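You operate a simulated robot arm through the tools that you are given. There is no shell and no other tool. Be economical: measure what you need, move in short steps, check, and stop when the job is done.

You run a simulated two-armed robot. Do the job below in one go: nothing can be reset, and whatever is moved stays where it is left.

## Task
Take the green checked cloth from the door end of the long worktop and lay it out flat on the worktop between range and sink.

It is judged by the outcome, as a careful person would: the job done as asked, and still so three seconds after it is handed in. It fails if anything else is knocked over, pushed out of place, dropped, spilled or broken. Flat cloth is picked up by pressing the open fingertips on it (5 to 10 N) and closing them slowly along it; thin cloth reads only 2 to 8 mm in the jaws.

## Robot
Two 7-joint arms with two-finger parallel grippers on one trunk, on a base that drives. Base frame: it is fixed to the floor where the robot stands at the start and does not move with it; the origin is under the middle of the robot, x ahead of it, y to its left, z up; the surface under the hand at the start is at about z = 91. Readings come in cm, degrees, newtons and seconds.
The left shoulder is at the start at [2, 17, 117.8], the right one opposite. With the tool pointing down near the work surface each hand reaches from about 22 to 68 cm from the robot's upright axis, wherever it stands, measured 20 degrees to its own side. Places, roughly: green checked cloth [60, -30, 90]; worktop between range and sink [-150, -130, 90]. Payload 3.8 kg a hand.
The tool frame of a hand sits at the grasp point between the pads (the TCP): z along the fingers, y along the line on which they close. The tips reach 3 cm beyond it. Largest opening 11 cm; finger width 2, thickness 1; the body of the gripper, 4.8 by 11.2 cm, starts 5.5 cm behind the TCP.
Orientation is that of the tool frame in the base frame, as a unit quaternion [x, y, z, w]. With the fingers straight down and closing along the base's y, the tool's x points along the base's -x, its y along +y and its z along -z.

## Interface
- The arms move only by the tool send_rows. It takes "left_steps", "right_steps" or both (then of equal length, played together; a hand with none holds still); each is a list of rows, each a list of 3 entries, a list of its own where there are three numbers: the finger opening in cm, from 0 to 11, then the shift along the base's x, y, z in cm, then the turn, a rotation vector about the base's x, y, z in degrees. In form: [[grip, [x, y, z], [ax, ay, az]], ...]. A call has 1 to 8 rows; each row shifts and turns the commanded pose from where the row before left it. A row lasts 0.2 s, in which the tool goes at most 5 cm and 8.6 degrees; a call with a longer step from one row to the next is refused whole, and so is a gripper value outside its range. Where a pose cannot be reached the arm comes as near as it can. A force on the tool above 40 N (or 10 N above the force at the start of the call, whichever is more), or a blocked arm, ends the call early, and 0.2 s more pass. Each finger travels about 7.2 cm/s and halts on what it meets, pressing with about 23 N; the grip force reading is that of the motor and also rises with nothing between the fingers. The clock runs only during rows and for 0.2 s after the last one: add rows that do not move to give the fingers time. It gives the time, the measured TCP pose, the force on the tool (base axes), the opening and the grip force at its end, in the units of the frame above (readings bear some noise), with the torque about the TCP (base axes, N m) and any sound that the robot's microphone picked up, and new pictures: "pictures" is both (left out), scene, wrist or none (wrist: the cameras of the hands that moved).
- Cameras (640 x 400 px; columns grow to the right, rows downward): "scene" is now at [9.98, -3.12, 133.94]; the picture's right is [-0.29, -0.96, 0.00], its down [-0.51, 0.15, -0.85] and it looks along [0.81, -0.24, -0.53] (base axes); focal length 270 px, centre (320, 200). "left" rides on the left gripper at [7.3, -1.7, -10.3] in its tool frame; the picture's right is [0.23, 0.97, 0.00], its down [-0.76, 0.18, -0.62] and it looks along [-0.61, 0.14, 0.78] (tool axes); focal length 222 px, centre (320, 200). "right" rides on the right gripper at [7.2, 1.7, -10.3] in its tool frame; the picture's right is [-0.23, 0.97, 0.00], its down [-0.76, -0.18, -0.62] and it looks along [-0.61, -0.14, 0.78] (tool axes); focal length 222 px, centre (320, 200). There is no depth. A picture from a camera that has moved, and an enlarged one, comes with that camera's place and axes in the base frame and with its lens. The place of the scene camera against the robot may be out by one fixed shift of up to 1.2 cm in any direction.
- slide_trunk(by): slides the trunk up (or, below 0, down) by that many cm; the arms and the scene camera ride with it, the base frame stays. It gives what a move gives, with no picture.
- drive_base(legs): drives the robot by 1 to 6 legs, each [ahead, turn to the left] in cm and degrees, along the robot's own axes; the way and the turn of a leg run together, so that a leg with both is an arc; at most 150 cm and 180 degrees a leg. The arms and the cameras ride along, it lands a little off, and it stops where it bumps. It gives what a move gives, and a new picture of the scene camera.
- turn_head(pan, tilt): turns the head with the scene camera to pan (to the left, within 80 degrees either way) and tilt (down, from -29 to 69), counted from straight ahead of the robot. It gives what a move gives, and a new picture of the scene camera.
- zoom(camera, box): a new picture of the part [left, top, right, bottom] of that camera's present view, enlarged. The clock stands still meanwhile.
- sign_off(): hands the job in; it is judged then, once.

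Go step by step. Nothing tells you exact positions but the pictures and the camera data: compare them with the known pose of the tool, close in by small moves and look again before you grip or let go. The budget is 120 turns and 260 pictures, counting those below and the enlarged ones. Unless the task says otherwise, let go and move clear before handing in, and close with one line.

The tools are called as a command line: name --argument value ..., lists and objects as JSON in quotes. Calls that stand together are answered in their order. send_rows: Moves the arms, as the interface text tells. Its arguments: {"type":"object","properties":{"left_steps":{"type":"array","items":{"type":"array"}},"right_steps":{"type":"array","items":{"type":"array"}},"pictures":{"type":"string","enum":["both","scene","wrist","none"]}},"required":[]} The other tools are called the same way: slide_trunk (by) slides the trunk up or down; drive_base (legs) drives the base; turn_head (pan, tilt) turns the head that bears the scene camera; zoom (camera, box) takes an enlarged picture of a part of a camera's view; sign_off () hands the job in.

At the start:

```text
time: 0.0
left_ee_pos: [44.05, -1.95, 114.72]
left_tool_rot: [0.0, 1.0, 0.0, -0.001]
left_contact_force: [0.6, 0.5, 0.9]
left_ft_torque: [0.0, -0.01, 0.0]
left_finger_gap: 11.0
left_grip_force: 0.1
right_ee_pos: [45.62, -37.55, 112.98]
right_tool_rot: [-0.001, 1.0, 0.0, 0.001]
right_contact_force: [0.1, 0.1, 1.0]
right_ft_torque: [-0.02, 0.02, 0.02]
right_finger_gap: 11.01
right_grip_force: 0.0
trunk travel left (down, up): [-27.5, 29.5]
robot x, y, heading: [0.0, -0.1, -0.0]
head pan, tilt: [-16.6, 31.8]
```

scene: 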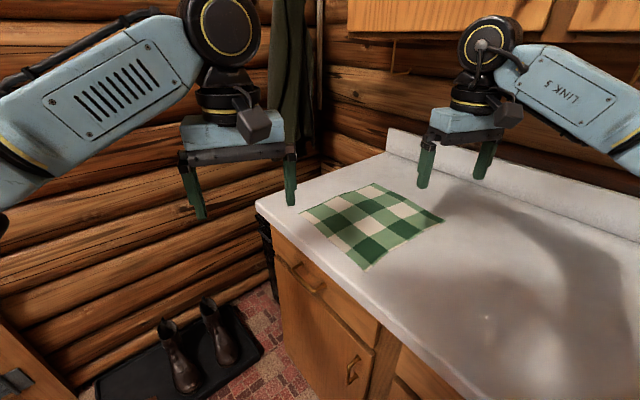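
right: 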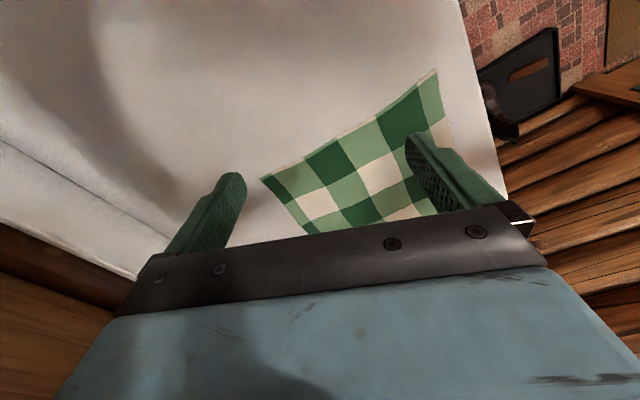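
left: 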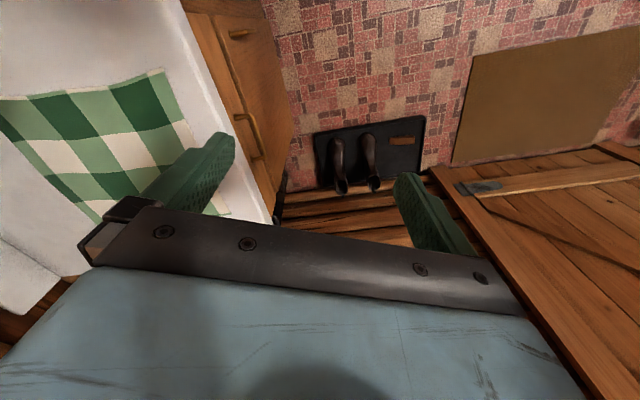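

I see the cloth lying flat at the door end of the worktop, with its corners near (71,-16), (80,-43), (56,-51) and (46,-24); the worktop is turned about 20° from my axes. I'll look along the worktop towards the target before moving.

turn_head --pan -80 --tilt 25

```text
time: 1.3
left_ee_pos: [44.11, -1.96, 114.75]
left_tool_rot: [-0.001, 1.0, 0.0, -0.002]
left_contact_force: [0.9, -0.2, -0.3]
left_ft_torque: [-0.01, 0.01, 0.01]
left_finger_gap: 10.98
left_grip_force: 0.0
right_ee_pos: [45.71, -37.8, 113.07]
right_tool_rot: [0.0, 1.0, -0.001, 0.0]
right_contact_force: [0.0, -0.9, 0.6]
right_ft_torque: [0.0, 0.0, -0.03]
right_finger_gap: 10.98
right_grip_force: 0.0
trunk travel left (down, up): [-27.5, 29.5]
robot x, y, heading: [0.24, 0.16, -0.0]
head pan, tilt: [-80.0, 25.0]
camera scene: at [3.0, -9.63, 135.02], right [-0.98, -0.17, 0.0], down [-0.07, 0.42, -0.91], along [0.16, -0.89, -0.42], focal length 270 px, centre (320, 200)
```

scene: 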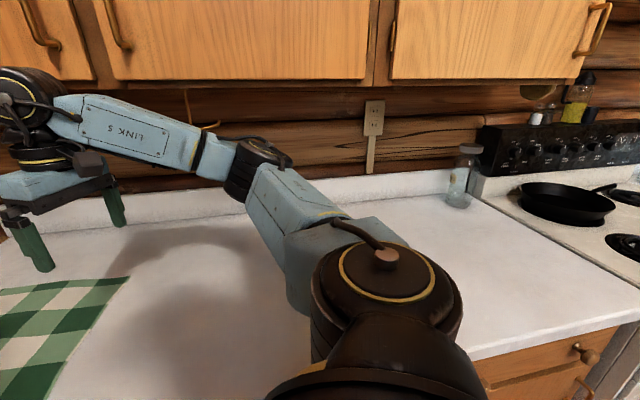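

The range is to the right of this worktop, with the target stretch beyond it. I'll tuck the hands in a little, then drive along the counter and turn to face the cloth squarely (heading about -70°).

send_rows --left_steps '[[11, [-2.5, 4, 0], [0, 0, 0]], [11, [-2.5, 4, 0], [0, 0, 0]], [11, [-2.5, 4, 0], [0, 0, 0]], [11, [-2.5, 4, 0], [0, 0, 0]]]' --right_steps '[[11, [-3, 4, 0.5], [0, 0, 0]], [11, [-3, 4, 0.5], [0, 0, 0]], [11, [-3, 4, 0.5], [0, 0, 0]], [11, [-3, 4, 0.5], [0, 0, 0]]]' --pictures "none"

turn_head --pan 0 --tilt 40

drive_base --legs '[[0, 20]]'

```text
refused: row 1 steps farther than a row can; nothing moved
```

```text
time: 2.9
left_ee_pos: [44.15, -1.99, 114.84]
left_tool_rot: [-0.001, 1.0, 0.0, 0.0]
left_contact_force: [-0.2, -0.9, 0.0]
left_ft_torque: [0.03, 0.01, 0.01]
left_finger_gap: 10.98
left_grip_force: 0.0
right_ee_pos: [45.72, -37.82, 112.85]
right_tool_rot: [0.0, 1.0, 0.0, 0.0]
right_contact_force: [0.0, -0.3, -0.3]
right_ft_torque: [-0.02, 0.03, 0.0]
right_finger_gap: 10.99
right_grip_force: 0.0
trunk travel left (down, up): [-27.5, 29.5]
robot x, y, heading: [0.06, -0.33, 0.1]
head pan, tilt: [0.0, 40.0]
camera scene: at [9.89, -0.57, 132.69], right [0.0, -1.0, 0.0], down [-0.64, 0.0, -0.77], along [0.77, 0.0, -0.64], focal length 270 px, centre (320, 200)
```

scene: 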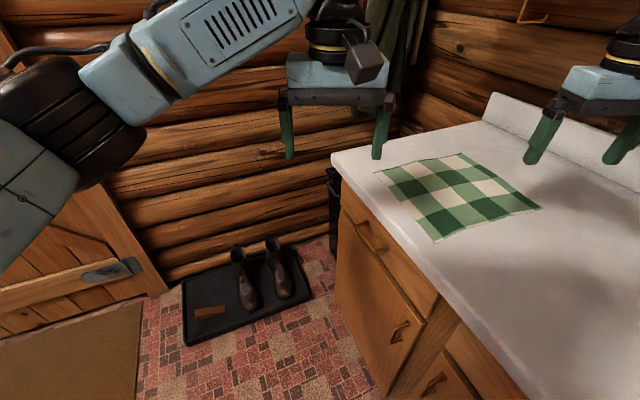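

```text
time: 4.3
left_ee_pos: [42.15, 13.31, 114.81]
left_tool_rot: [-0.175, 0.985, 0.0, -0.001]
left_contact_force: [-0.2, 0.2, -0.7]
left_ft_torque: [0.01, 0.0, 0.02]
left_finger_gap: 11.01
left_grip_force: 0.1
right_ee_pos: [55.81, -19.77, 113.01]
right_tool_rot: [-0.174, 0.985, 0.001, 0.0]
right_contact_force: [0.3, -0.7, 0.7]
right_ft_torque: [-0.01, -0.02, -0.03]
right_finger_gap: 11.01
right_grip_force: 0.0
trunk travel left (down, up): [-27.5, 29.5]
robot x, y, heading: [0.02, 0.01, 19.9]
head pan, tilt: [0.0, 40.0]
camera scene: at [9.26, 3.13, 132.69], right [0.34, -0.94, 0.0], down [-0.6, -0.22, -0.77], along [0.72, 0.26, -0.64], focal length 270 px, centre (320, 200)
```

scene: 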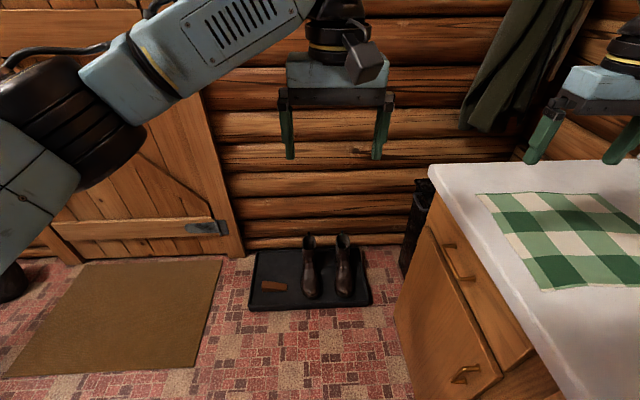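

Heading 20° is parallel to the counter. I'll retract the hands, then drive ahead about 40 cm, staying short of the boots.

send_rows --left_steps '[[11, [-3.1, 2.05, 0], [0, 0, 0]], [11, [-3.1, 2.05, 0], [0, 0, 0]], [11, [-3.1, 2.05, 0], [0, 0, 0]], [11, [-3.1, 2.05, 0], [0, 0, 0]]]' --right_steps '[[11, [-3.4, 2, 0.5], [0, 0, 0]], [11, [-3.4, 2, 0.5], [0, 0, 0]], [11, [-3.4, 2, 0.5], [0, 0, 0]], [11, [-3.4, 2, 0.5], [0, 0, 0]]]' --pictures "none"

drive_base --legs '[[40, 0]]'

```text
time: 5.3
left_ee_pos: [29.59, 21.77, 114.63]
left_tool_rot: [-0.174, 0.985, 0.0, 0.0]
left_contact_force: [-0.1, -0.2, 0.8]
left_ft_torque: [-0.03, 0.0, -0.02]
left_finger_gap: 10.99
left_grip_force: 0.1
right_ee_pos: [42.05, -11.63, 114.98]
right_tool_rot: [-0.173, 0.985, 0.0, 0.001]
right_contact_force: [0.3, 0.3, -0.3]
right_ft_torque: [0.01, -0.02, 0.02]
right_finger_gap: 11.0
right_grip_force: 0.0
trunk travel left (down, up): [-27.5, 29.5]
robot x, y, heading: [0.3, -0.11, 19.7]
head pan, tilt: [0.0, 40.0]
```

```text
time: 7.8
left_ee_pos: [67.62, 35.33, 114.56]
left_tool_rot: [-0.174, 0.985, -0.001, -0.001]
left_contact_force: [1.0, 0.3, 0.9]
left_ft_torque: [-0.03, 0.02, 0.0]
left_finger_gap: 10.99
left_grip_force: 0.1
right_ee_pos: [79.93, 1.75, 114.81]
right_tool_rot: [-0.173, 0.985, -0.001, 0.0]
right_contact_force: [0.2, 0.0, 0.2]
right_ft_torque: [0.0, -0.02, 0.0]
right_finger_gap: 11.02
right_grip_force: 0.1
trunk travel left (down, up): [-27.5, 29.5]
robot x, y, heading: [37.76, 13.85, 19.6]
head pan, tilt: [0.0, 40.0]
camera scene: at [47.02, 16.76, 132.69], right [0.34, -0.94, 0.0], down [-0.6, -0.22, -0.77], along [0.72, 0.26, -0.64], focal length 270 px, centre (320, 200)
```

scene: 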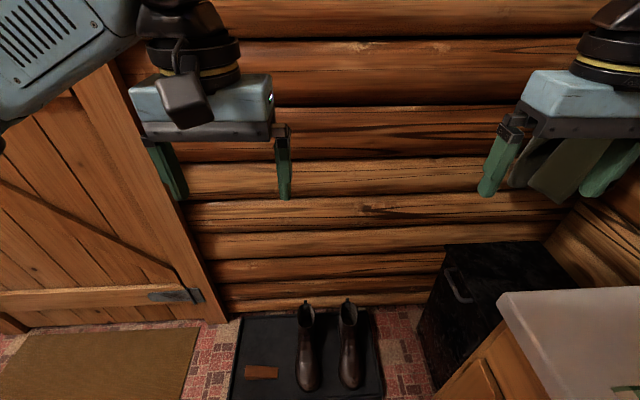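

No contact. Now turn right 90° to face the counter.

drive_base --legs '[[0, -90]]'

```text
time: 12.1
left_ee_pos: [59.13, -16.19, 114.83]
left_tool_rot: [0.575, 0.818, -0.001, 0.0]
left_contact_force: [-0.5, -0.7, -0.6]
left_ft_torque: [0.0, -0.02, 0.03]
left_finger_gap: 10.99
left_grip_force: 0.1
right_ee_pos: [25.56, -28.49, 115.03]
right_tool_rot: [0.576, 0.817, 0.0, 0.0]
right_contact_force: [0.2, 0.4, -0.7]
right_ft_torque: [0.01, 0.02, 0.0]
right_finger_gap: 10.97
right_grip_force: 0.0
trunk travel left (down, up): [-27.5, 29.5]
robot x, y, heading: [37.94, 13.9, -70.2]
head pan, tilt: [0.0, 40.0]
camera scene: at [40.54, 3.14, 132.69], right [-0.94, -0.34, 0.0], down [-0.22, 0.61, -0.77], along [0.26, -0.72, -0.64], focal length 270 px, centre (320, 200)
```

scene: 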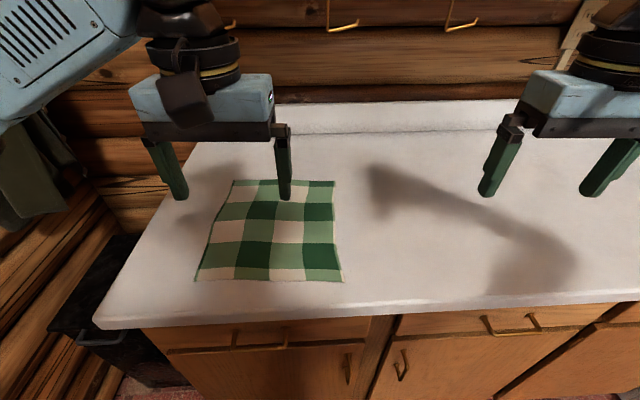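

The counter is squarely ahead, with the cloth's near edge about 38 cm ahead of me and running from 22 cm left to 4 cm right. I'll bring both hands above the two near corners, fingers partly open, and check.

send_rows --left_steps '[[4, [1.11, -0.16, -2.1], [0, 0, 0]], [4, [1.11, -0.16, -2.1], [0, 0, 0]], [4, [1.11, -0.16, -2.1], [0, 0, 0]], [4, [1.11, -0.16, -2.1], [0, 0, 0]], [4, [1.11, -0.16, -2.1], [0, 0, 0]], [4, [1.11, -0.16, -2.1], [0, 0, 0]], [4, [1.11, -0.16, -2.1], [0, 0, 0]], [4, [1.11, -0.16, -2.1], [0, 0, 0]]]' --right_steps '[[4, [3.23, 0.63, -2.1], [0, 0, 0]], [4, [3.23, 0.63, -2.1], [0, 0, 0]], [4, [3.23, 0.63, -2.1], [0, 0, 0]], [4, [3.23, 0.63, -2.1], [0, 0, 0]], [4, [3.23, 0.63, -2.1], [0, 0, 0]], [4, [3.23, 0.63, -2.1], [0, 0, 0]], [4, [3.23, 0.63, -2.1], [0, 0, 0]], [4, [3.23, 0.63, -2.1], [0, 0, 0]]]'

```text
time: 13.9
left_ee_pos: [68.1, -17.56, 97.85]
left_tool_rot: [0.575, 0.818, 0.0, 0.0]
left_contact_force: [-0.9, 0.2, 0.4]
left_ft_torque: [0.02, 0.02, 0.03]
left_finger_gap: 4.01
left_grip_force: 0.1
right_ee_pos: [51.64, -23.47, 98.07]
right_tool_rot: [0.576, 0.818, -0.001, 0.0]
right_contact_force: [0.4, -0.6, -0.7]
right_ft_torque: [-0.02, 0.03, 0.0]
right_finger_gap: 3.99
right_grip_force: 0.0
trunk travel left (down, up): [-27.5, 29.5]
robot x, y, heading: [37.98, 13.42, -70.2]
head pan, tilt: [0.0, 40.0]
camera scene: at [40.65, 3.15, 132.69], right [-0.94, -0.34, 0.0], down [-0.22, 0.61, -0.77], along [0.26, -0.72, -0.64], focal length 270 px, centre (320, 200)
camera right: at [50.71, -16.04, 108.45], right [0.99, 0.11, 0.0], down [0.09, -0.78, 0.62], along [0.07, -0.62, -0.78], focal length 222 px, centre (320, 200)
camera left: at [64.07, -11.26, 108.35], right [0.84, 0.54, 0.0], down [0.42, -0.66, 0.62], along [0.34, -0.52, -0.78], focal length 222 px, centre (320, 200)
```

scene: 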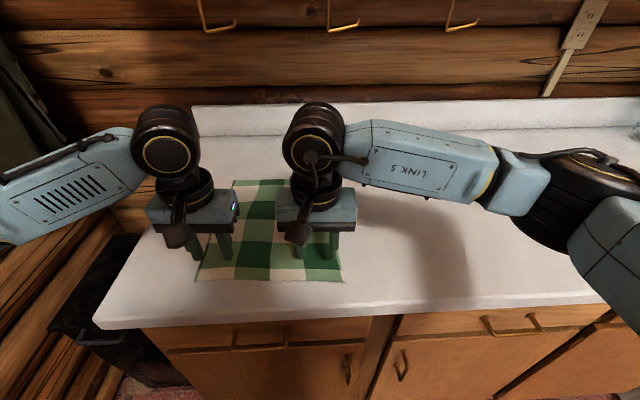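
right: 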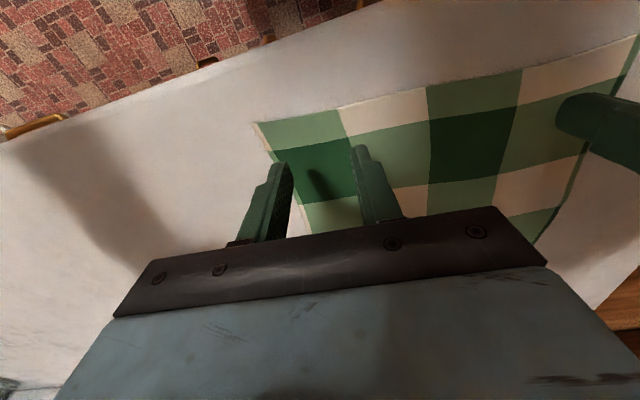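
left: 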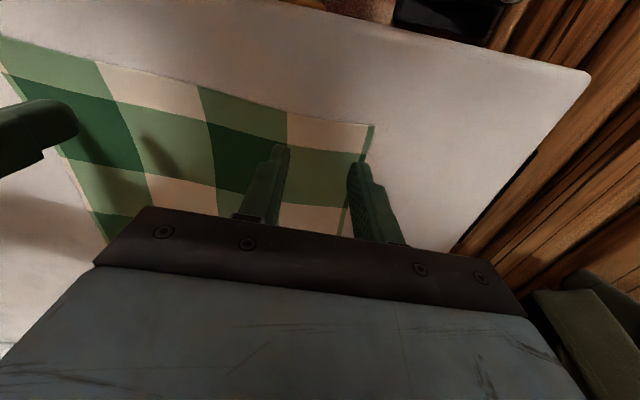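

Both hands are well placed just inside the near corners. I'll lower slowly until the tips press on the cloth.

send_rows --left_steps '[[4, [-0.75, -0.27, -1.5], [0, 0, 0]], [4, [0, 0, -1.2], [0, 0, 0]], [4, [0, 0, -0.5], [0, 0, 0]], [4, [0, 0, -0.3], [0, 0, 0]], [4, [0, 0, 0], [0, 0, 0]]]' --right_steps '[[4, [0, 0, -1.5], [0, 0, 0]], [4, [0, 0, -1.2], [0, 0, 0]], [4, [0, 0, -0.5], [0, 0, 0]], [4, [0, 0, -0.3], [0, 0, 0]], [4, [0, 0, 0], [0, 0, 0]]]' --pictures "none"

```text
time: 15.1
left_ee_pos: [67.31, -17.82, 94.47]
left_tool_rot: [0.575, 0.818, 0.0, 0.0]
left_contact_force: [0.5, -0.3, 0.4]
left_ft_torque: [-0.01, 0.01, -0.01]
left_finger_gap: 3.98
left_grip_force: 0.1
right_ee_pos: [51.65, -23.46, 94.59]
right_tool_rot: [0.576, 0.818, 0.0, 0.0]
right_contact_force: [0.8, -0.1, 0.4]
right_ft_torque: [0.02, 0.0, 0.04]
right_finger_gap: 4.01
right_grip_force: 0.1
trunk travel left (down, up): [-27.5, 29.5]
robot x, y, heading: [37.46, 13.62, -70.1]
head pan, tilt: [0.0, 40.0]
```

send_rows --left_steps '[[4, [0, 0, -0.3], [0, 0, 0]], [4, [0, 0, -0.1], [0, 0, 0]], [4, [0, 0, 0], [0, 0, 0]]]' --right_steps '[[4, [0, 0, -0.3], [0, 0, 0]], [4, [0, 0, -0.2], [0, 0, 0]], [4, [0, 0, 0], [0, 0, 0]]]' --pictures "none"

```text
time: 15.9
left_ee_pos: [67.01, -17.79, 94.09]
left_tool_rot: [0.575, 0.818, 0.0, 0.001]
left_contact_force: [1.0, -0.9, 7.9]
left_ft_torque: [0.04, -0.01, 0.01]
left_finger_gap: 3.99
left_grip_force: 0.0
right_ee_pos: [51.45, -23.42, 94.06]
right_tool_rot: [0.577, 0.817, 0.0, 0.0]
right_contact_force: [-0.6, 1.0, 1.0]
right_ft_torque: [-0.02, -0.02, 0.01]
right_finger_gap: 4.01
right_grip_force: 0.0
trunk travel left (down, up): [-27.5, 29.5]
robot x, y, heading: [37.98, 13.69, -69.9]
head pan, tilt: [0.0, 40.0]
```

The left presses 8 N; the right needs a hair more. Press it, then check before closing.

send_rows --right_steps '[[4, [0, 0, -0.1], [0, 0, 0]], [4, [0, 0, 0], [0, 0, 0]]]' --pictures "none"

```text
time: 16.5
left_ee_pos: [67.25, -17.73, 94.15]
left_tool_rot: [0.575, 0.818, 0.0, 0.002]
left_contact_force: [0.8, -1.0, 10.5]
left_ft_torque: [0.01, 0.03, -0.04]
left_finger_gap: 4.01
left_grip_force: 0.1
right_ee_pos: [51.44, -23.4, 94.26]
right_tool_rot: [0.576, 0.818, -0.001, 0.001]
right_contact_force: [0.8, -0.2, 4.3]
right_ft_torque: [0.0, 0.04, 0.0]
right_finger_gap: 4.0
right_grip_force: 0.0
trunk travel left (down, up): [-27.5, 29.5]
robot x, y, heading: [37.65, 13.67, -70.1]
head pan, tilt: [0.0, 40.0]
```

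send_rows --left_steps '[[3.5, [0, 0, 0.02], [0, 0, 0]], [3, [0, 0, 0], [0, 0, 0]], [2.5, [0, 0, 0], [0, 0, 0]], [2, [0, 0, 0], [0, 0, 0]], [1.5, [0, 0, 0], [0, 0, 0]], [1, [0, 0, 0], [0, 0, 0]], [0.5, [0, 0, 0], [0, 0, 0]], [0, [0, 0, 0], [0, 0, 0]]]' --right_steps '[[3.5, [0, 0, -0.05], [0, 0, 0]], [3, [0, 0, 0], [0, 0, 0]], [2.5, [0, 0, 0], [0, 0, 0]], [2, [0, 0, 0], [0, 0, 0]], [1.5, [0, 0, 0], [0, 0, 0]], [1, [0, 0, 0], [0, 0, 0]], [0.5, [0, 0, 0], [0, 0, 0]], [0, [0, 0, 0], [0, 0, 0]]]' --pictures "both"

```text
time: 18.3
left_ee_pos: [67.08, -17.72, 94.0]
left_tool_rot: [0.576, 0.817, -0.001, 0.0]
left_contact_force: [-10.5, -4.6, 7.9]
left_ft_torque: [-0.13, 0.32, 0.1]
left_finger_gap: 0.2
left_grip_force: 23.0
right_ee_pos: [51.51, -23.15, 94.1]
right_tool_rot: [0.576, 0.818, 0.0, 0.002]
right_contact_force: [11.1, 3.8, 18.1]
right_ft_torque: [0.12, -0.36, 0.01]
right_finger_gap: 0.47
right_grip_force: 23.2
trunk travel left (down, up): [-27.5, 29.5]
robot x, y, heading: [37.74, 13.69, -70.5]
head pan, tilt: [0.0, 40.0]
camera scene: at [40.49, 3.27, 132.71], right [-0.94, -0.34, 0.0], down [-0.22, 0.6, -0.77], along [0.26, -0.72, -0.64], focal length 270 px, centre (320, 200)
camera right: at [50.54, -15.79, 104.47], right [0.99, 0.12, 0.0], down [0.09, -0.78, 0.62], along [0.07, -0.62, -0.78], focal length 222 px, centre (320, 200)
camera left: at [63.17, -11.35, 104.61], right [0.84, 0.54, 0.0], down [0.42, -0.66, 0.62], along [0.34, -0.52, -0.78], focal length 222 px, centre (320, 200)
```

scene: 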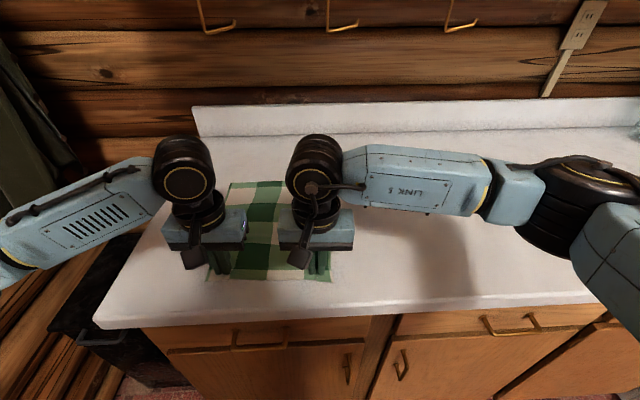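
right: 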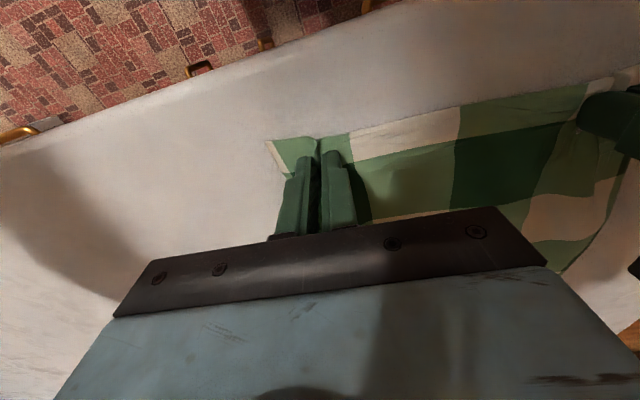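
left: 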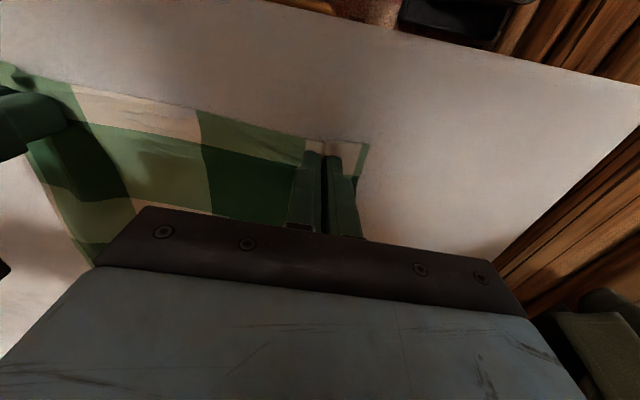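

Both jaws hold cloth (2 and 4.7 mm) and the cloth is a bit taut between them. I'll ease the hands together slightly while lifting a few cm and check.

send_rows --left_steps '[[0, [-0.6, -0.22, 0.5], [0, 0, 0]], [0, [0, 0, 1.5], [0, 0, 0]], [0, [0, 0, 2.5], [0, 0, 0]], [0, [0, 0, 3], [0, 0, 0]], [0, [0, 0, 3], [0, 0, 0]], [0, [0, 0, 0], [0, 0, 0]]]' --right_steps '[[0, [0.6, 0.22, 0.5], [0, 0, 0]], [0, [0, 0, 1.5], [0, 0, 0]], [0, [0, 0, 2.5], [0, 0, 0]], [0, [0, 0, 3], [0, 0, 0]], [0, [0, 0, 3], [0, 0, 0]], [0, [0, 0, 0], [0, 0, 0]]]' --pictures "both"

```text
time: 19.7
left_ee_pos: [66.68, -17.86, 104.64]
left_tool_rot: [0.575, 0.818, 0.0, -0.001]
left_contact_force: [-0.1, -0.7, 0.6]
left_ft_torque: [0.0, -0.04, -0.03]
left_finger_gap: 0.22
left_grip_force: 22.9
right_ee_pos: [52.16, -23.13, 104.46]
right_tool_rot: [0.576, 0.817, -0.001, 0.0]
right_contact_force: [0.6, -0.2, -0.4]
right_ft_torque: [0.03, 0.0, -0.01]
right_finger_gap: 0.15
right_grip_force: 22.8
trunk travel left (down, up): [-27.5, 29.5]
robot x, y, heading: [37.48, 13.92, -70.1]
head pan, tilt: [0.0, 40.0]
camera scene: at [40.56, 3.13, 132.69], right [-0.94, -0.34, 0.0], down [-0.22, 0.61, -0.77], along [0.26, -0.72, -0.64], focal length 270 px, centre (320, 200)
camera right: at [51.24, -15.73, 114.88], right [0.99, 0.11, 0.0], down [0.09, -0.78, 0.62], along [0.07, -0.62, -0.78], focal length 222 px, centre (320, 200)
camera left: at [62.71, -11.69, 115.05], right [0.84, 0.54, 0.0], down [0.42, -0.66, 0.62], along [0.34, -0.52, -0.78], focal length 222 px, centre (320, 200)
```

scene: 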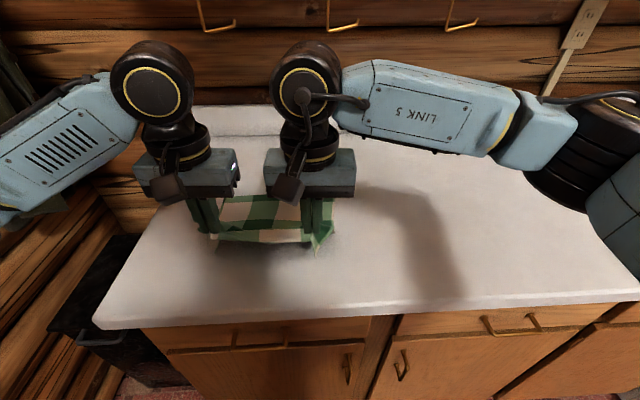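
right: 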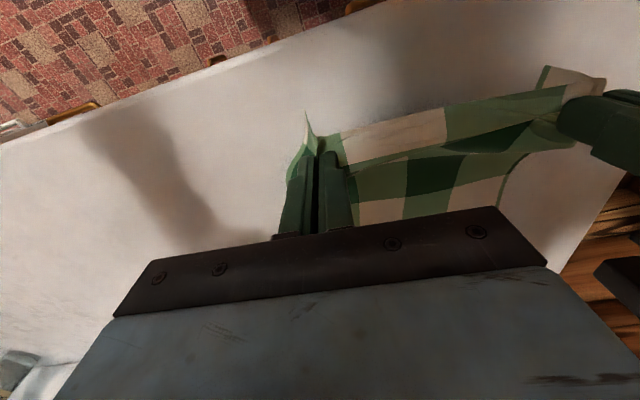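
left: 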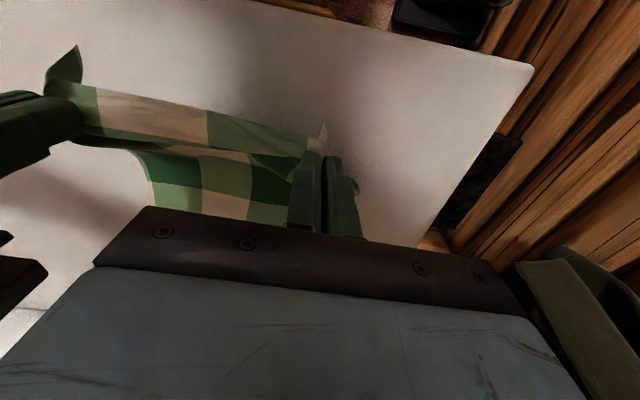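

The cloth is held at both corners. I'll lift it and draw it back toward me.

send_rows --left_steps '[[0, [0, 0, 3], [0, 0, 0]], [0, [0, 0, 3], [0, 0, 0]], [0, [0, 0, 3], [0, 0, 0]], [0, [0, 0, 3], [0, 0, 0]], [0, [-0.7, 1.9, 2], [0, 0, 0]], [0, [-0.7, 1.9, 2], [0, 0, 0]], [0, [-0.7, 1.9, 2], [0, 0, 0]], [0, [-0.7, 1.9, 2], [0, 0, 0]]]' --right_steps '[[0, [0, 0, 3], [0, 0, 0]], [0, [0, 0, 3], [0, 0, 0]], [0, [0, 0, 3], [0, 0, 0]], [0, [0, 0, 3], [0, 0, 0]], [0, [-0.7, 1.9, 2], [0, 0, 0]], [0, [-0.7, 1.9, 2], [0, 0, 0]], [0, [-0.7, 1.9, 2], [0, 0, 0]], [0, [-0.7, 1.9, 2], [0, 0, 0]]]' --pictures "scene"

slide_trunk --by 15

turn_head --pan -75 --tilt 20

```text
time: 21.5
left_ee_pos: [63.71, -10.3, 124.5]
left_tool_rot: [0.575, 0.818, -0.001, 0.001]
left_contact_force: [-0.1, 1.4, -0.6]
left_ft_torque: [-0.01, -0.03, 0.02]
left_finger_gap: 0.22
left_grip_force: 22.8
right_ee_pos: [49.3, -15.56, 124.43]
right_tool_rot: [0.576, 0.818, -0.001, 0.001]
right_contact_force: [0.3, 0.7, -0.4]
right_ft_torque: [0.0, 0.0, 0.0]
right_finger_gap: 0.17
right_grip_force: 22.8
trunk travel left (down, up): [-27.5, 29.5]
robot x, y, heading: [37.59, 13.44, -70.2]
head pan, tilt: [0.0, 40.0]
camera scene: at [40.51, 3.25, 132.71], right [-0.94, -0.34, 0.0], down [-0.22, 0.6, -0.77], along [0.26, -0.72, -0.64], focal length 270 px, centre (320, 200)
```

scene: 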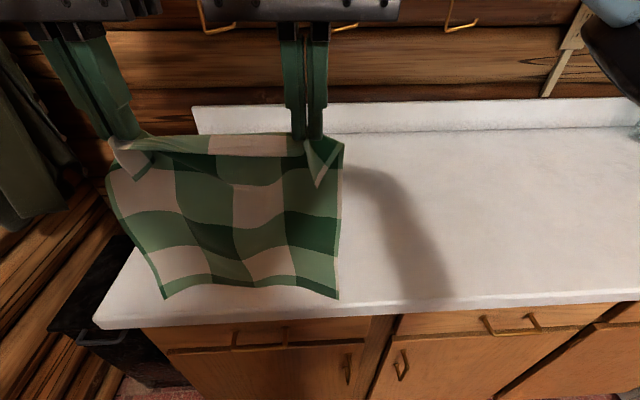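

```text
time: 23.2
left_ee_pos: [63.74, -10.27, 139.39]
left_tool_rot: [0.576, 0.818, 0.001, 0.0]
left_contact_force: [-0.7, -1.1, 0.1]
left_ft_torque: [-0.01, -0.03, -0.03]
left_finger_gap: 0.2
left_grip_force: 23.3
right_ee_pos: [49.27, -15.57, 139.42]
right_tool_rot: [0.575, 0.818, -0.001, 0.0]
right_contact_force: [-0.4, 0.9, -0.3]
right_ft_torque: [-0.01, 0.0, -0.01]
right_finger_gap: 0.19
right_grip_force: 23.4
trunk travel left (down, up): [-42.5, 14.5]
robot x, y, heading: [37.36, 13.77, -70.3]
head pan, tilt: [0.0, 40.0]
```

```text
time: 24.7
left_ee_pos: [63.91, -10.29, 139.51]
left_tool_rot: [0.575, 0.818, 0.001, 0.0]
left_contact_force: [0.1, 0.2, 0.8]
left_ft_torque: [0.01, 0.0, 0.01]
left_finger_gap: 0.22
left_grip_force: 23.3
right_ee_pos: [49.26, -15.58, 139.4]
right_tool_rot: [0.576, 0.818, 0.0, 0.0]
right_contact_force: [-0.1, 0.3, 0.1]
right_ft_torque: [-0.02, -0.01, -0.01]
right_finger_gap: 0.17
right_grip_force: 23.0
trunk travel left (down, up): [-42.5, 14.5]
robot x, y, heading: [37.44, 13.56, -70.4]
head pan, tilt: [-75.0, 20.0]
camera scene: at [30.04, 5.85, 150.83], right [-0.57, 0.82, 0.0], down [0.28, 0.19, -0.94], along [-0.77, -0.54, -0.34], focal length 270 px, centre (320, 200)
```

scene: 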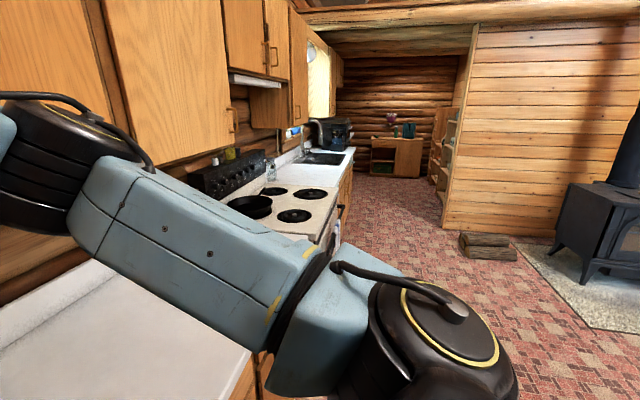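

The cloth hangs nicely between the hands and the aisle is clear. I'll turn right to head along the counter.

drive_base --legs '[[0, -90]]'

turn_head --pan 25 --tilt 20

```text
time: 28.9
left_ee_pos: [13.92, -12.66, 139.55]
left_tool_rot: [0.985, 0.175, 0.0, 0.0]
left_contact_force: [0.6, -0.3, 0.4]
left_ft_torque: [0.02, -0.01, 0.05]
left_finger_gap: 0.19
left_grip_force: 23.2
right_ee_pos: [8.52, 1.86, 139.44]
right_tool_rot: [0.985, 0.174, 0.0, 0.0]
right_contact_force: [0.0, -0.9, 0.7]
right_ft_torque: [0.01, -0.01, 0.01]
right_finger_gap: 0.19
right_grip_force: 23.0
trunk travel left (down, up): [-42.5, 14.5]
robot x, y, heading: [37.79, 13.86, -160.0]
head pan, tilt: [-75.0, 20.0]
camera scene: at [29.65, 20.03, 150.83], right [0.82, 0.58, 0.0], down [0.2, -0.28, -0.94], along [-0.54, 0.77, -0.34], focal length 270 px, centre (320, 200)
```

scene: 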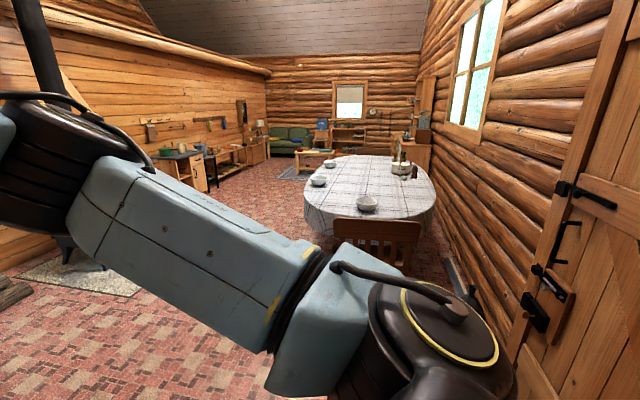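

```text
time: 30.7
left_ee_pos: [13.91, -12.58, 139.5]
left_tool_rot: [0.985, 0.175, 0.0, 0.0]
left_contact_force: [-0.1, -0.2, 0.7]
left_ft_torque: [-0.01, 0.0, 0.01]
left_finger_gap: 0.2
left_grip_force: 22.8
right_ee_pos: [8.53, 1.83, 139.41]
right_tool_rot: [0.985, 0.174, 0.0, 0.0]
right_contact_force: [0.5, 0.1, -0.3]
right_ft_torque: [-0.01, 0.0, 0.01]
right_finger_gap: 0.2
right_grip_force: 22.9
trunk travel left (down, up): [-42.5, 14.5]
robot x, y, heading: [37.61, 13.91, -159.6]
head pan, tilt: [25.0, 20.0]
camera scene: at [28.44, 5.81, 150.83], right [-0.71, 0.71, 0.0], down [0.24, 0.24, -0.94], along [-0.66, -0.67, -0.34], focal length 270 px, centre (320, 200)
```

scene: 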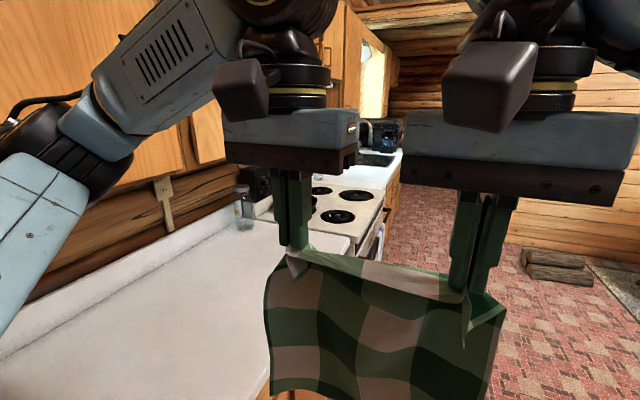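

Clear ahead. Drive along the counter in stages.

drive_base --legs '[[110, 0]]'

```text
time: 36.3
left_ee_pos: [-90.25, -49.73, 139.53]
left_tool_rot: [0.985, 0.171, 0.0, 0.0]
left_contact_force: [0.2, 0.2, -0.7]
left_ft_torque: [0.01, 0.0, 0.02]
left_finger_gap: 0.2
left_grip_force: 22.8
right_ee_pos: [-95.49, -35.31, 139.49]
right_tool_rot: [0.985, 0.17, 0.0, 0.0]
right_contact_force: [0.3, -0.6, -0.5]
right_ft_torque: [0.0, 0.01, 0.03]
right_finger_gap: 0.17
right_grip_force: 23.4
trunk travel left (down, up): [-42.5, 14.5]
robot x, y, heading: [-66.24, -24.18, -160.5]
head pan, tilt: [25.0, 20.0]
camera scene: at [-75.45, -31.55, 150.83], right [-0.7, 0.71, 0.0], down [0.24, 0.24, -0.94], along [-0.67, -0.66, -0.34], focal length 270 px, centre (320, 200)
```

scene: 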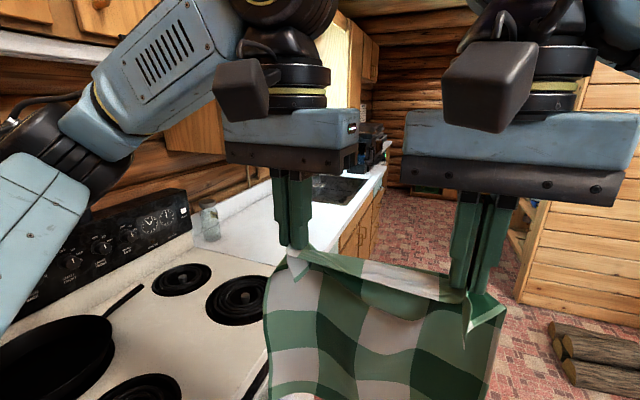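

The stretch between range and sink runs from about 80 to 155 cm farther along; its middle is near (-150,-130). Drive on 124 cm, then turn left to face it.

drive_base --legs '[[124, 0]]'

turn_head --pan 65 --tilt 35

```text
time: 42.6
left_ee_pos: [-206.77, -90.81, 139.4]
left_tool_rot: [0.986, 0.168, 0.001, 0.0]
left_contact_force: [-0.3, 0.4, -0.2]
left_ft_torque: [-0.01, 0.01, 0.03]
left_finger_gap: 0.22
left_grip_force: 23.1
right_ee_pos: [-211.93, -76.28, 139.54]
right_tool_rot: [0.986, 0.169, 0.0, 0.0]
right_contact_force: [-0.6, 0.2, -0.2]
right_ft_torque: [0.03, 0.01, 0.04]
right_finger_gap: 0.18
right_grip_force: 22.8
trunk travel left (down, up): [-42.5, 14.5]
robot x, y, heading: [-182.47, -64.82, -160.5]
head pan, tilt: [25.0, 20.0]
camera scene: at [-191.93, -72.63, 150.83], right [-0.7, 0.71, 0.0], down [0.24, 0.24, -0.94], along [-0.67, -0.66, -0.34], focal length 270 px, centre (320, 200)
```

scene: 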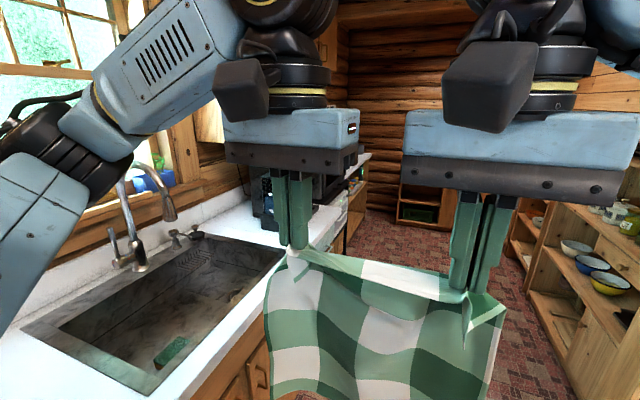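

```text
time: 43.6
left_ee_pos: [-206.82, -90.82, 139.54]
left_tool_rot: [0.986, 0.168, 0.0, 0.0]
left_contact_force: [-0.1, 0.1, 0.2]
left_ft_torque: [0.03, 0.01, 0.03]
left_finger_gap: 0.2
left_grip_force: 22.9
right_ee_pos: [-212.03, -76.37, 139.47]
right_tool_rot: [0.986, 0.169, 0.0, 0.0]
right_contact_force: [0.3, -0.2, 0.0]
right_ft_torque: [0.03, -0.02, 0.03]
right_finger_gap: 0.16
right_grip_force: 22.8
trunk travel left (down, up): [-42.5, 14.5]
robot x, y, heading: [-182.93, -64.88, -160.7]
head pan, tilt: [65.0, 35.0]
camera scene: at [-186.15, -74.88, 148.45], right [-1.0, 0.1, 0.0], down [0.06, 0.57, -0.82], along [-0.08, -0.82, -0.57], focal length 270 px, centre (320, 200)
```

scene: 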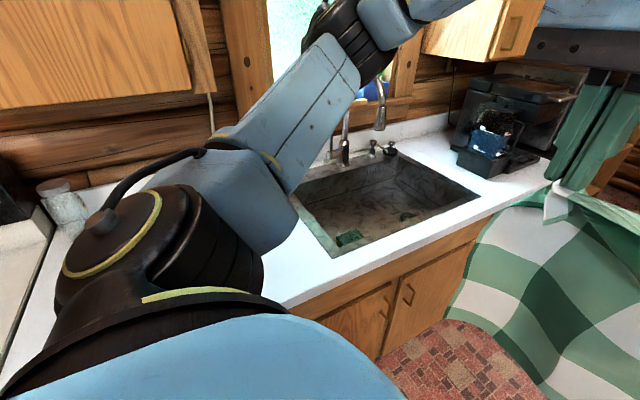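

The free stretch runs from the range (about 40 cm back) to the sink edge (about 40 cm ahead), and nothing stands on the part I need. Turn left 90° to face it.

drive_base --legs '[[0, 90.5]]'

turn_head --pan 0 --tilt 40

```text
time: 47.9
left_ee_pos: [-156.28, -88.88, 139.45]
left_tool_rot: [0.574, 0.819, 0.0, -0.001]
left_contact_force: [0.2, -0.1, 0.6]
left_ft_torque: [-0.01, -0.01, -0.02]
left_finger_gap: 0.21
left_grip_force: 22.6
right_ee_pos: [-170.88, -94.13, 139.42]
right_tool_rot: [0.575, 0.818, 0.0, 0.0]
right_contact_force: [-0.3, 0.3, -0.7]
right_ft_torque: [0.01, 0.03, 0.0]
right_finger_gap: 0.16
right_grip_force: 23.3
trunk travel left (down, up): [-42.5, 14.5]
robot x, y, heading: [-182.85, -64.75, -70.2]
head pan, tilt: [65.0, 35.0]
camera scene: at [-173.79, -68.19, 148.45], right [-0.09, -1.0, 0.0], down [-0.57, 0.05, -0.82], along [0.82, -0.07, -0.57], focal length 270 px, centre (320, 200)
```

scene: 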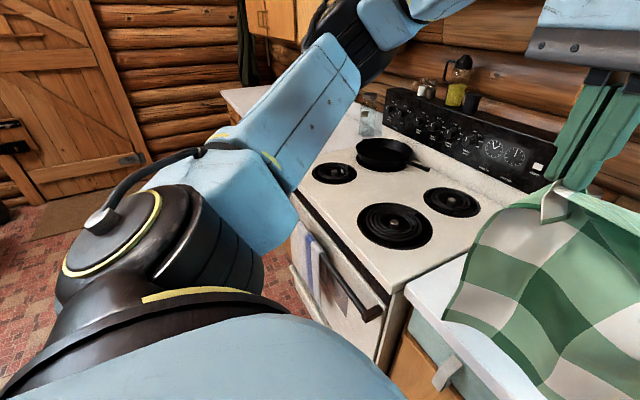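

```text
time: 49.2
left_ee_pos: [-156.5, -88.95, 139.5]
left_tool_rot: [0.574, 0.819, 0.0, 0.0]
left_contact_force: [-1.0, -0.1, 0.4]
left_ft_torque: [0.03, 0.0, -0.04]
left_finger_gap: 0.2
left_grip_force: 22.8
right_ee_pos: [-170.83, -94.1, 139.42]
right_tool_rot: [0.575, 0.818, 0.0, 0.0]
right_contact_force: [0.0, 0.4, -0.4]
right_ft_torque: [-0.02, 0.0, -0.01]
right_finger_gap: 0.19
right_grip_force: 23.5
trunk travel left (down, up): [-42.5, 14.5]
robot x, y, heading: [-182.44, -65.08, -70.2]
head pan, tilt: [0.0, 40.0]
camera scene: at [-179.68, -75.39, 147.69], right [-0.94, -0.34, 0.0], down [-0.22, 0.6, -0.77], along [0.26, -0.72, -0.64], focal length 270 px, centre (320, 200)
```

scene: 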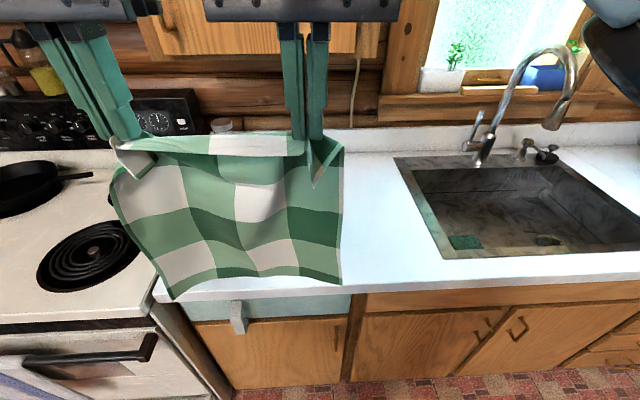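

The cloth hangs over the front of the right stretch; here I stand about 45 cm from the worktop edge and the counter is turned ~2° from my heading. I'll correct that and move up closer, the cloth's hem being well above the surface.

drive_base --legs '[[0, 2], [9, 0]]'

```text
time: 50.7
left_ee_pos: [-152.11, -96.24, 139.56]
left_tool_rot: [0.56, 0.828, 0.0, -0.001]
left_contact_force: [0.0, -0.8, 0.0]
left_ft_torque: [0.01, 0.02, -0.03]
left_finger_gap: 0.19
left_grip_force: 22.8
right_ee_pos: [-166.51, -102.11, 139.36]
right_tool_rot: [0.56, 0.828, 0.0, 0.0]
right_contact_force: [0.3, -1.1, -0.2]
right_ft_torque: [0.02, 0.0, -0.01]
right_finger_gap: 0.18
right_grip_force: 22.8
trunk travel left (down, up): [-42.5, 14.5]
robot x, y, heading: [-179.06, -73.18, -67.9]
head pan, tilt: [0.0, 40.0]
camera scene: at [-175.98, -83.66, 147.69], right [-0.93, -0.37, 0.0], down [-0.24, 0.6, -0.77], along [0.28, -0.71, -0.64], focal length 270 px, centre (320, 200)
```

scene: 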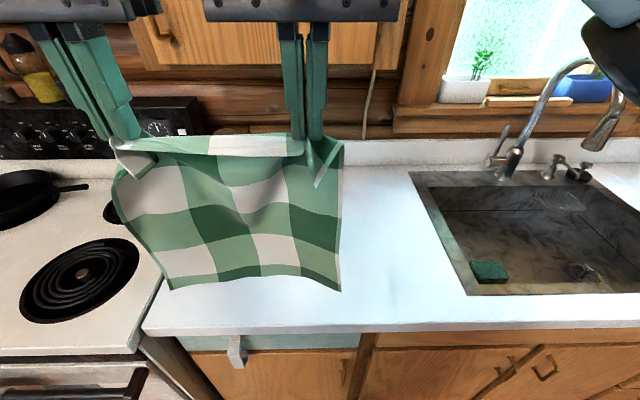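

The worktop edge is now square to me, about 37 cm ahead, with free surface from 36 cm left to 32 cm right. I'll reach out over it, centring the cloth and tilting the fingers forward so the wrists keep clear of the wall cabinet.

send_rows --left_steps '[[0, [0.4, -2.97, 0], [-6.49, -2.63, 0]], [0, [0.4, -2.97, 0], [-6.49, -2.63, 0]], [0, [0.4, -2.97, 0], [-6.49, -2.63, 0]], [0, [0.4, -2.97, 0], [-6.49, -2.63, 0]], [0, [0.4, -2.97, 0], [-6.49, -2.63, 0]], [0, [0.4, -2.97, 0], [0, 0, 0]], [0, [0.4, -2.97, 0], [0, 0, 0]], [0, [0.4, -2.97, 0], [0, 0, 0]]]' --right_steps '[[0, [0.4, -2.97, 0], [-6.49, -2.63, 0]], [0, [0.4, -2.97, 0], [-6.49, -2.63, 0]], [0, [0.4, -2.97, 0], [-6.49, -2.63, 0]], [0, [0.4, -2.97, 0], [-6.49, -2.63, 0]], [0, [0.4, -2.97, 0], [-6.49, -2.63, 0]], [0, [0.4, -2.97, 0], [0, 0, 0]], [0, [0.4, -2.97, 0], [0, 0, 0]], [0, [0.4, -2.97, 0], [0, 0, 0]]]' --pictures "scene"

```text
time: 52.5
left_ee_pos: [-149.25, -120.17, 139.49]
left_tool_rot: [0.535, 0.789, -0.168, 0.25]
left_contact_force: [-0.6, -0.4, 0.1]
left_ft_torque: [-0.01, -0.02, -0.01]
left_finger_gap: 0.22
left_grip_force: 22.5
right_ee_pos: [-163.39, -126.0, 139.35]
right_tool_rot: [0.535, 0.789, -0.168, 0.25]
right_contact_force: [0.1, -0.2, -0.3]
right_ft_torque: [0.05, 0.0, -0.01]
right_finger_gap: 0.18
right_grip_force: 23.3
trunk travel left (down, up): [-42.5, 14.5]
robot x, y, heading: [-178.96, -73.22, -68.1]
head pan, tilt: [0.0, 40.0]
camera scene: at [-176.01, -83.78, 147.68], right [-0.93, -0.37, 0.0], down [-0.24, 0.6, -0.77], along [0.28, -0.71, -0.64], focal length 270 px, centre (320, 200)
```

scene: 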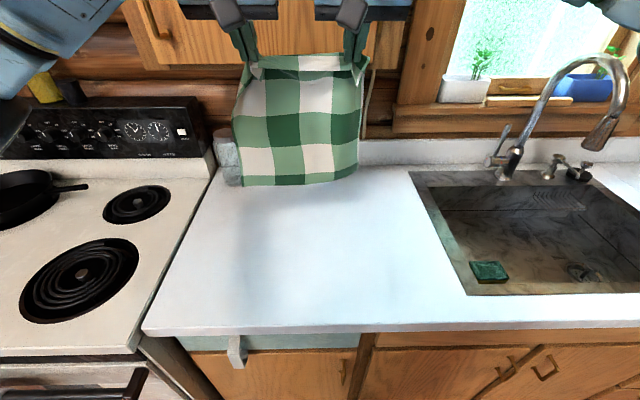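

Clear of everything. Lower to just above hem contact and reach farther out.

send_rows --left_steps '[[0, [0.37, -0.93, -4], [0, 0, 0]], [0, [0.37, -0.93, -4], [0, 0, 0]], [0, [0.37, -0.93, -4], [0, 0, 0]], [0, [0.93, -2.32, -1], [0, 0, 0]], [0, [0.93, -2.32, -1], [0, 0, 0]], [0, [0.93, -2.32, -0.5], [0, 0, 0]], [0, [0.93, -2.32, 0], [0, 0, 0]], [0, [0, 0, 0], [0, 0, 0]]]' --right_steps '[[0, [0.37, -0.93, -4], [0, 0, 0]], [0, [0.37, -0.93, -4], [0, 0, 0]], [0, [0.37, -0.93, -4], [0, 0, 0]], [0, [0.93, -2.32, -1], [0, 0, 0]], [0, [0.93, -2.32, -1], [0, 0, 0]], [0, [0.93, -2.32, -0.5], [0, 0, 0]], [0, [0.93, -2.32, 0], [0, 0, 0]], [0, [0, 0, 0], [0, 0, 0]]]' --pictures "both"

```text
time: 54.3
left_ee_pos: [-144.27, -132.04, 125.04]
left_tool_rot: [0.534, 0.79, -0.167, 0.25]
left_contact_force: [0.0, -0.1, 0.3]
left_ft_torque: [0.01, 0.01, -0.02]
left_finger_gap: 0.2
left_grip_force: 23.2
right_ee_pos: [-158.54, -137.86, 125.02]
right_tool_rot: [0.534, 0.79, -0.167, 0.25]
right_contact_force: [-0.2, 0.4, 0.2]
right_ft_torque: [0.02, 0.01, -0.03]
right_finger_gap: 0.17
right_grip_force: 23.3
trunk travel left (down, up): [-42.5, 14.5]
robot x, y, heading: [-179.34, -73.02, -68.2]
head pan, tilt: [0.0, 40.0]
camera scene: at [-176.03, -83.57, 147.7], right [-0.93, -0.37, 0.0], down [-0.24, 0.6, -0.77], along [0.28, -0.71, -0.64], focal length 270 px, centre (320, 200)
camera right: at [-161.51, -126.11, 129.32], right [0.97, 0.19, 0.13], down [-0.07, -0.31, 0.95], along [0.22, -0.93, -0.29], focal length 222 px, centre (320, 200)
camera left: at [-150.22, -121.64, 129.54], right [0.83, 0.54, -0.13], down [0.26, -0.18, 0.95], along [0.48, -0.82, -0.29], focal length 222 px, centre (320, 200)
```

scene: 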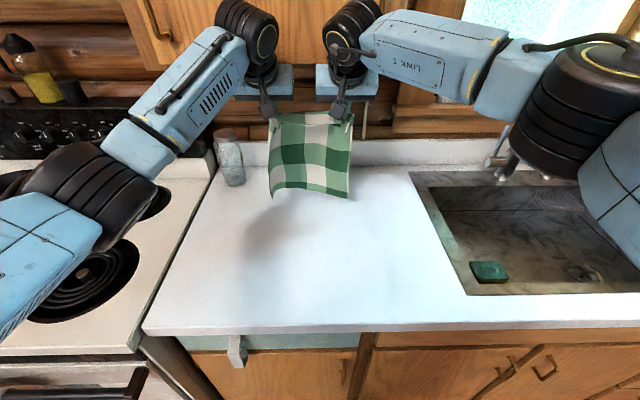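
right: 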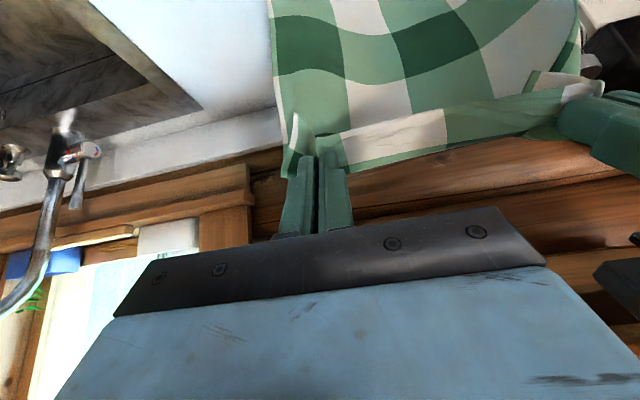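
left: 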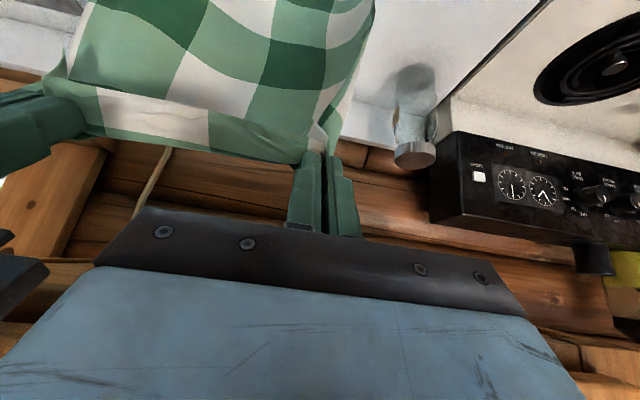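

The hem hangs about 9 cm above the surface, some 69 cm ahead. Lower until the hem just touches.

send_rows --left_steps '[[0, [0, 0, -2.5], [0, 0, 0]], [0, [0, 0, -2.5], [0, 0, 0]], [0, [0, 0, -2.5], [0, 0, 0]], [0, [0, 0, -1.5], [0, 0, 0]], [0, [0, 0, 0], [0, 0, 0]], [0, [0, 0, 0], [0, 0, 0]]]' --right_steps '[[0, [0, 0, -2.5], [0, 0, 0]], [0, [0, 0, -2.5], [0, 0, 0]], [0, [0, 0, -2.5], [0, 0, 0]], [0, [0, 0, -1.5], [0, 0, 0]], [0, [0, 0, 0], [0, 0, 0]], [0, [0, 0, 0], [0, 0, 0]]]' --pictures "scene"

zoom --camera "scene" --box '[180, 90, 420, 240]'

```text
time: 55.7
left_ee_pos: [-144.14, -132.07, 115.9]
left_tool_rot: [0.535, 0.79, -0.167, 0.249]
left_contact_force: [-0.6, 0.2, 1.0]
left_ft_torque: [0.01, 0.01, -0.05]
left_finger_gap: 0.19
left_grip_force: 22.8
right_ee_pos: [-158.47, -137.84, 116.07]
right_tool_rot: [0.534, 0.79, -0.166, 0.25]
right_contact_force: [0.1, 0.3, 0.0]
right_ft_torque: [-0.01, 0.01, -0.02]
right_finger_gap: 0.15
right_grip_force: 22.9
trunk travel left (down, up): [-42.5, 14.5]
robot x, y, heading: [-179.28, -73.15, -68.4]
head pan, tilt: [0.0, 40.0]
camera scene: at [-176.0, -83.63, 147.69], right [-0.93, -0.37, 0.0], down [-0.24, 0.6, -0.77], along [0.28, -0.71, -0.64], focal length 270 px, centre (320, 200)
```

scene: 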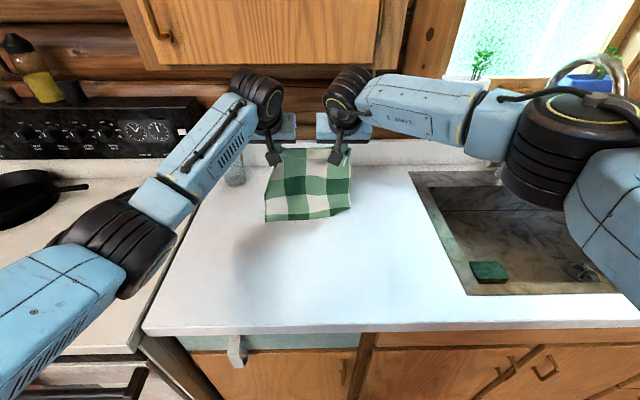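

```text
2.67 times, centred on (300, 165) of scene
camera zoom: at [-176.0, -83.63, 147.69], right [-0.93, -0.37, 0.0], down [-0.24, 0.6, -0.77], along [0.28, -0.71, -0.64], focal length 721 px, centre (373, 293)
```

zoom: 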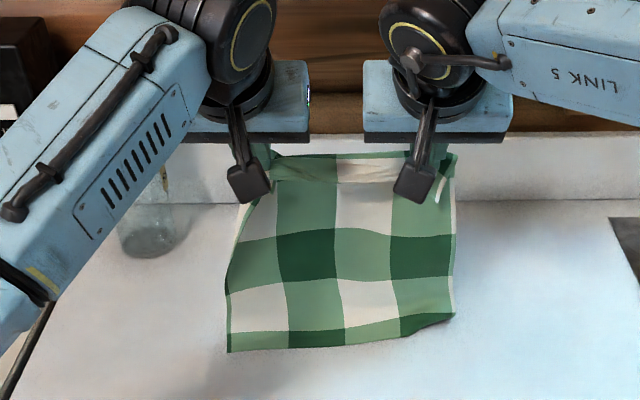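

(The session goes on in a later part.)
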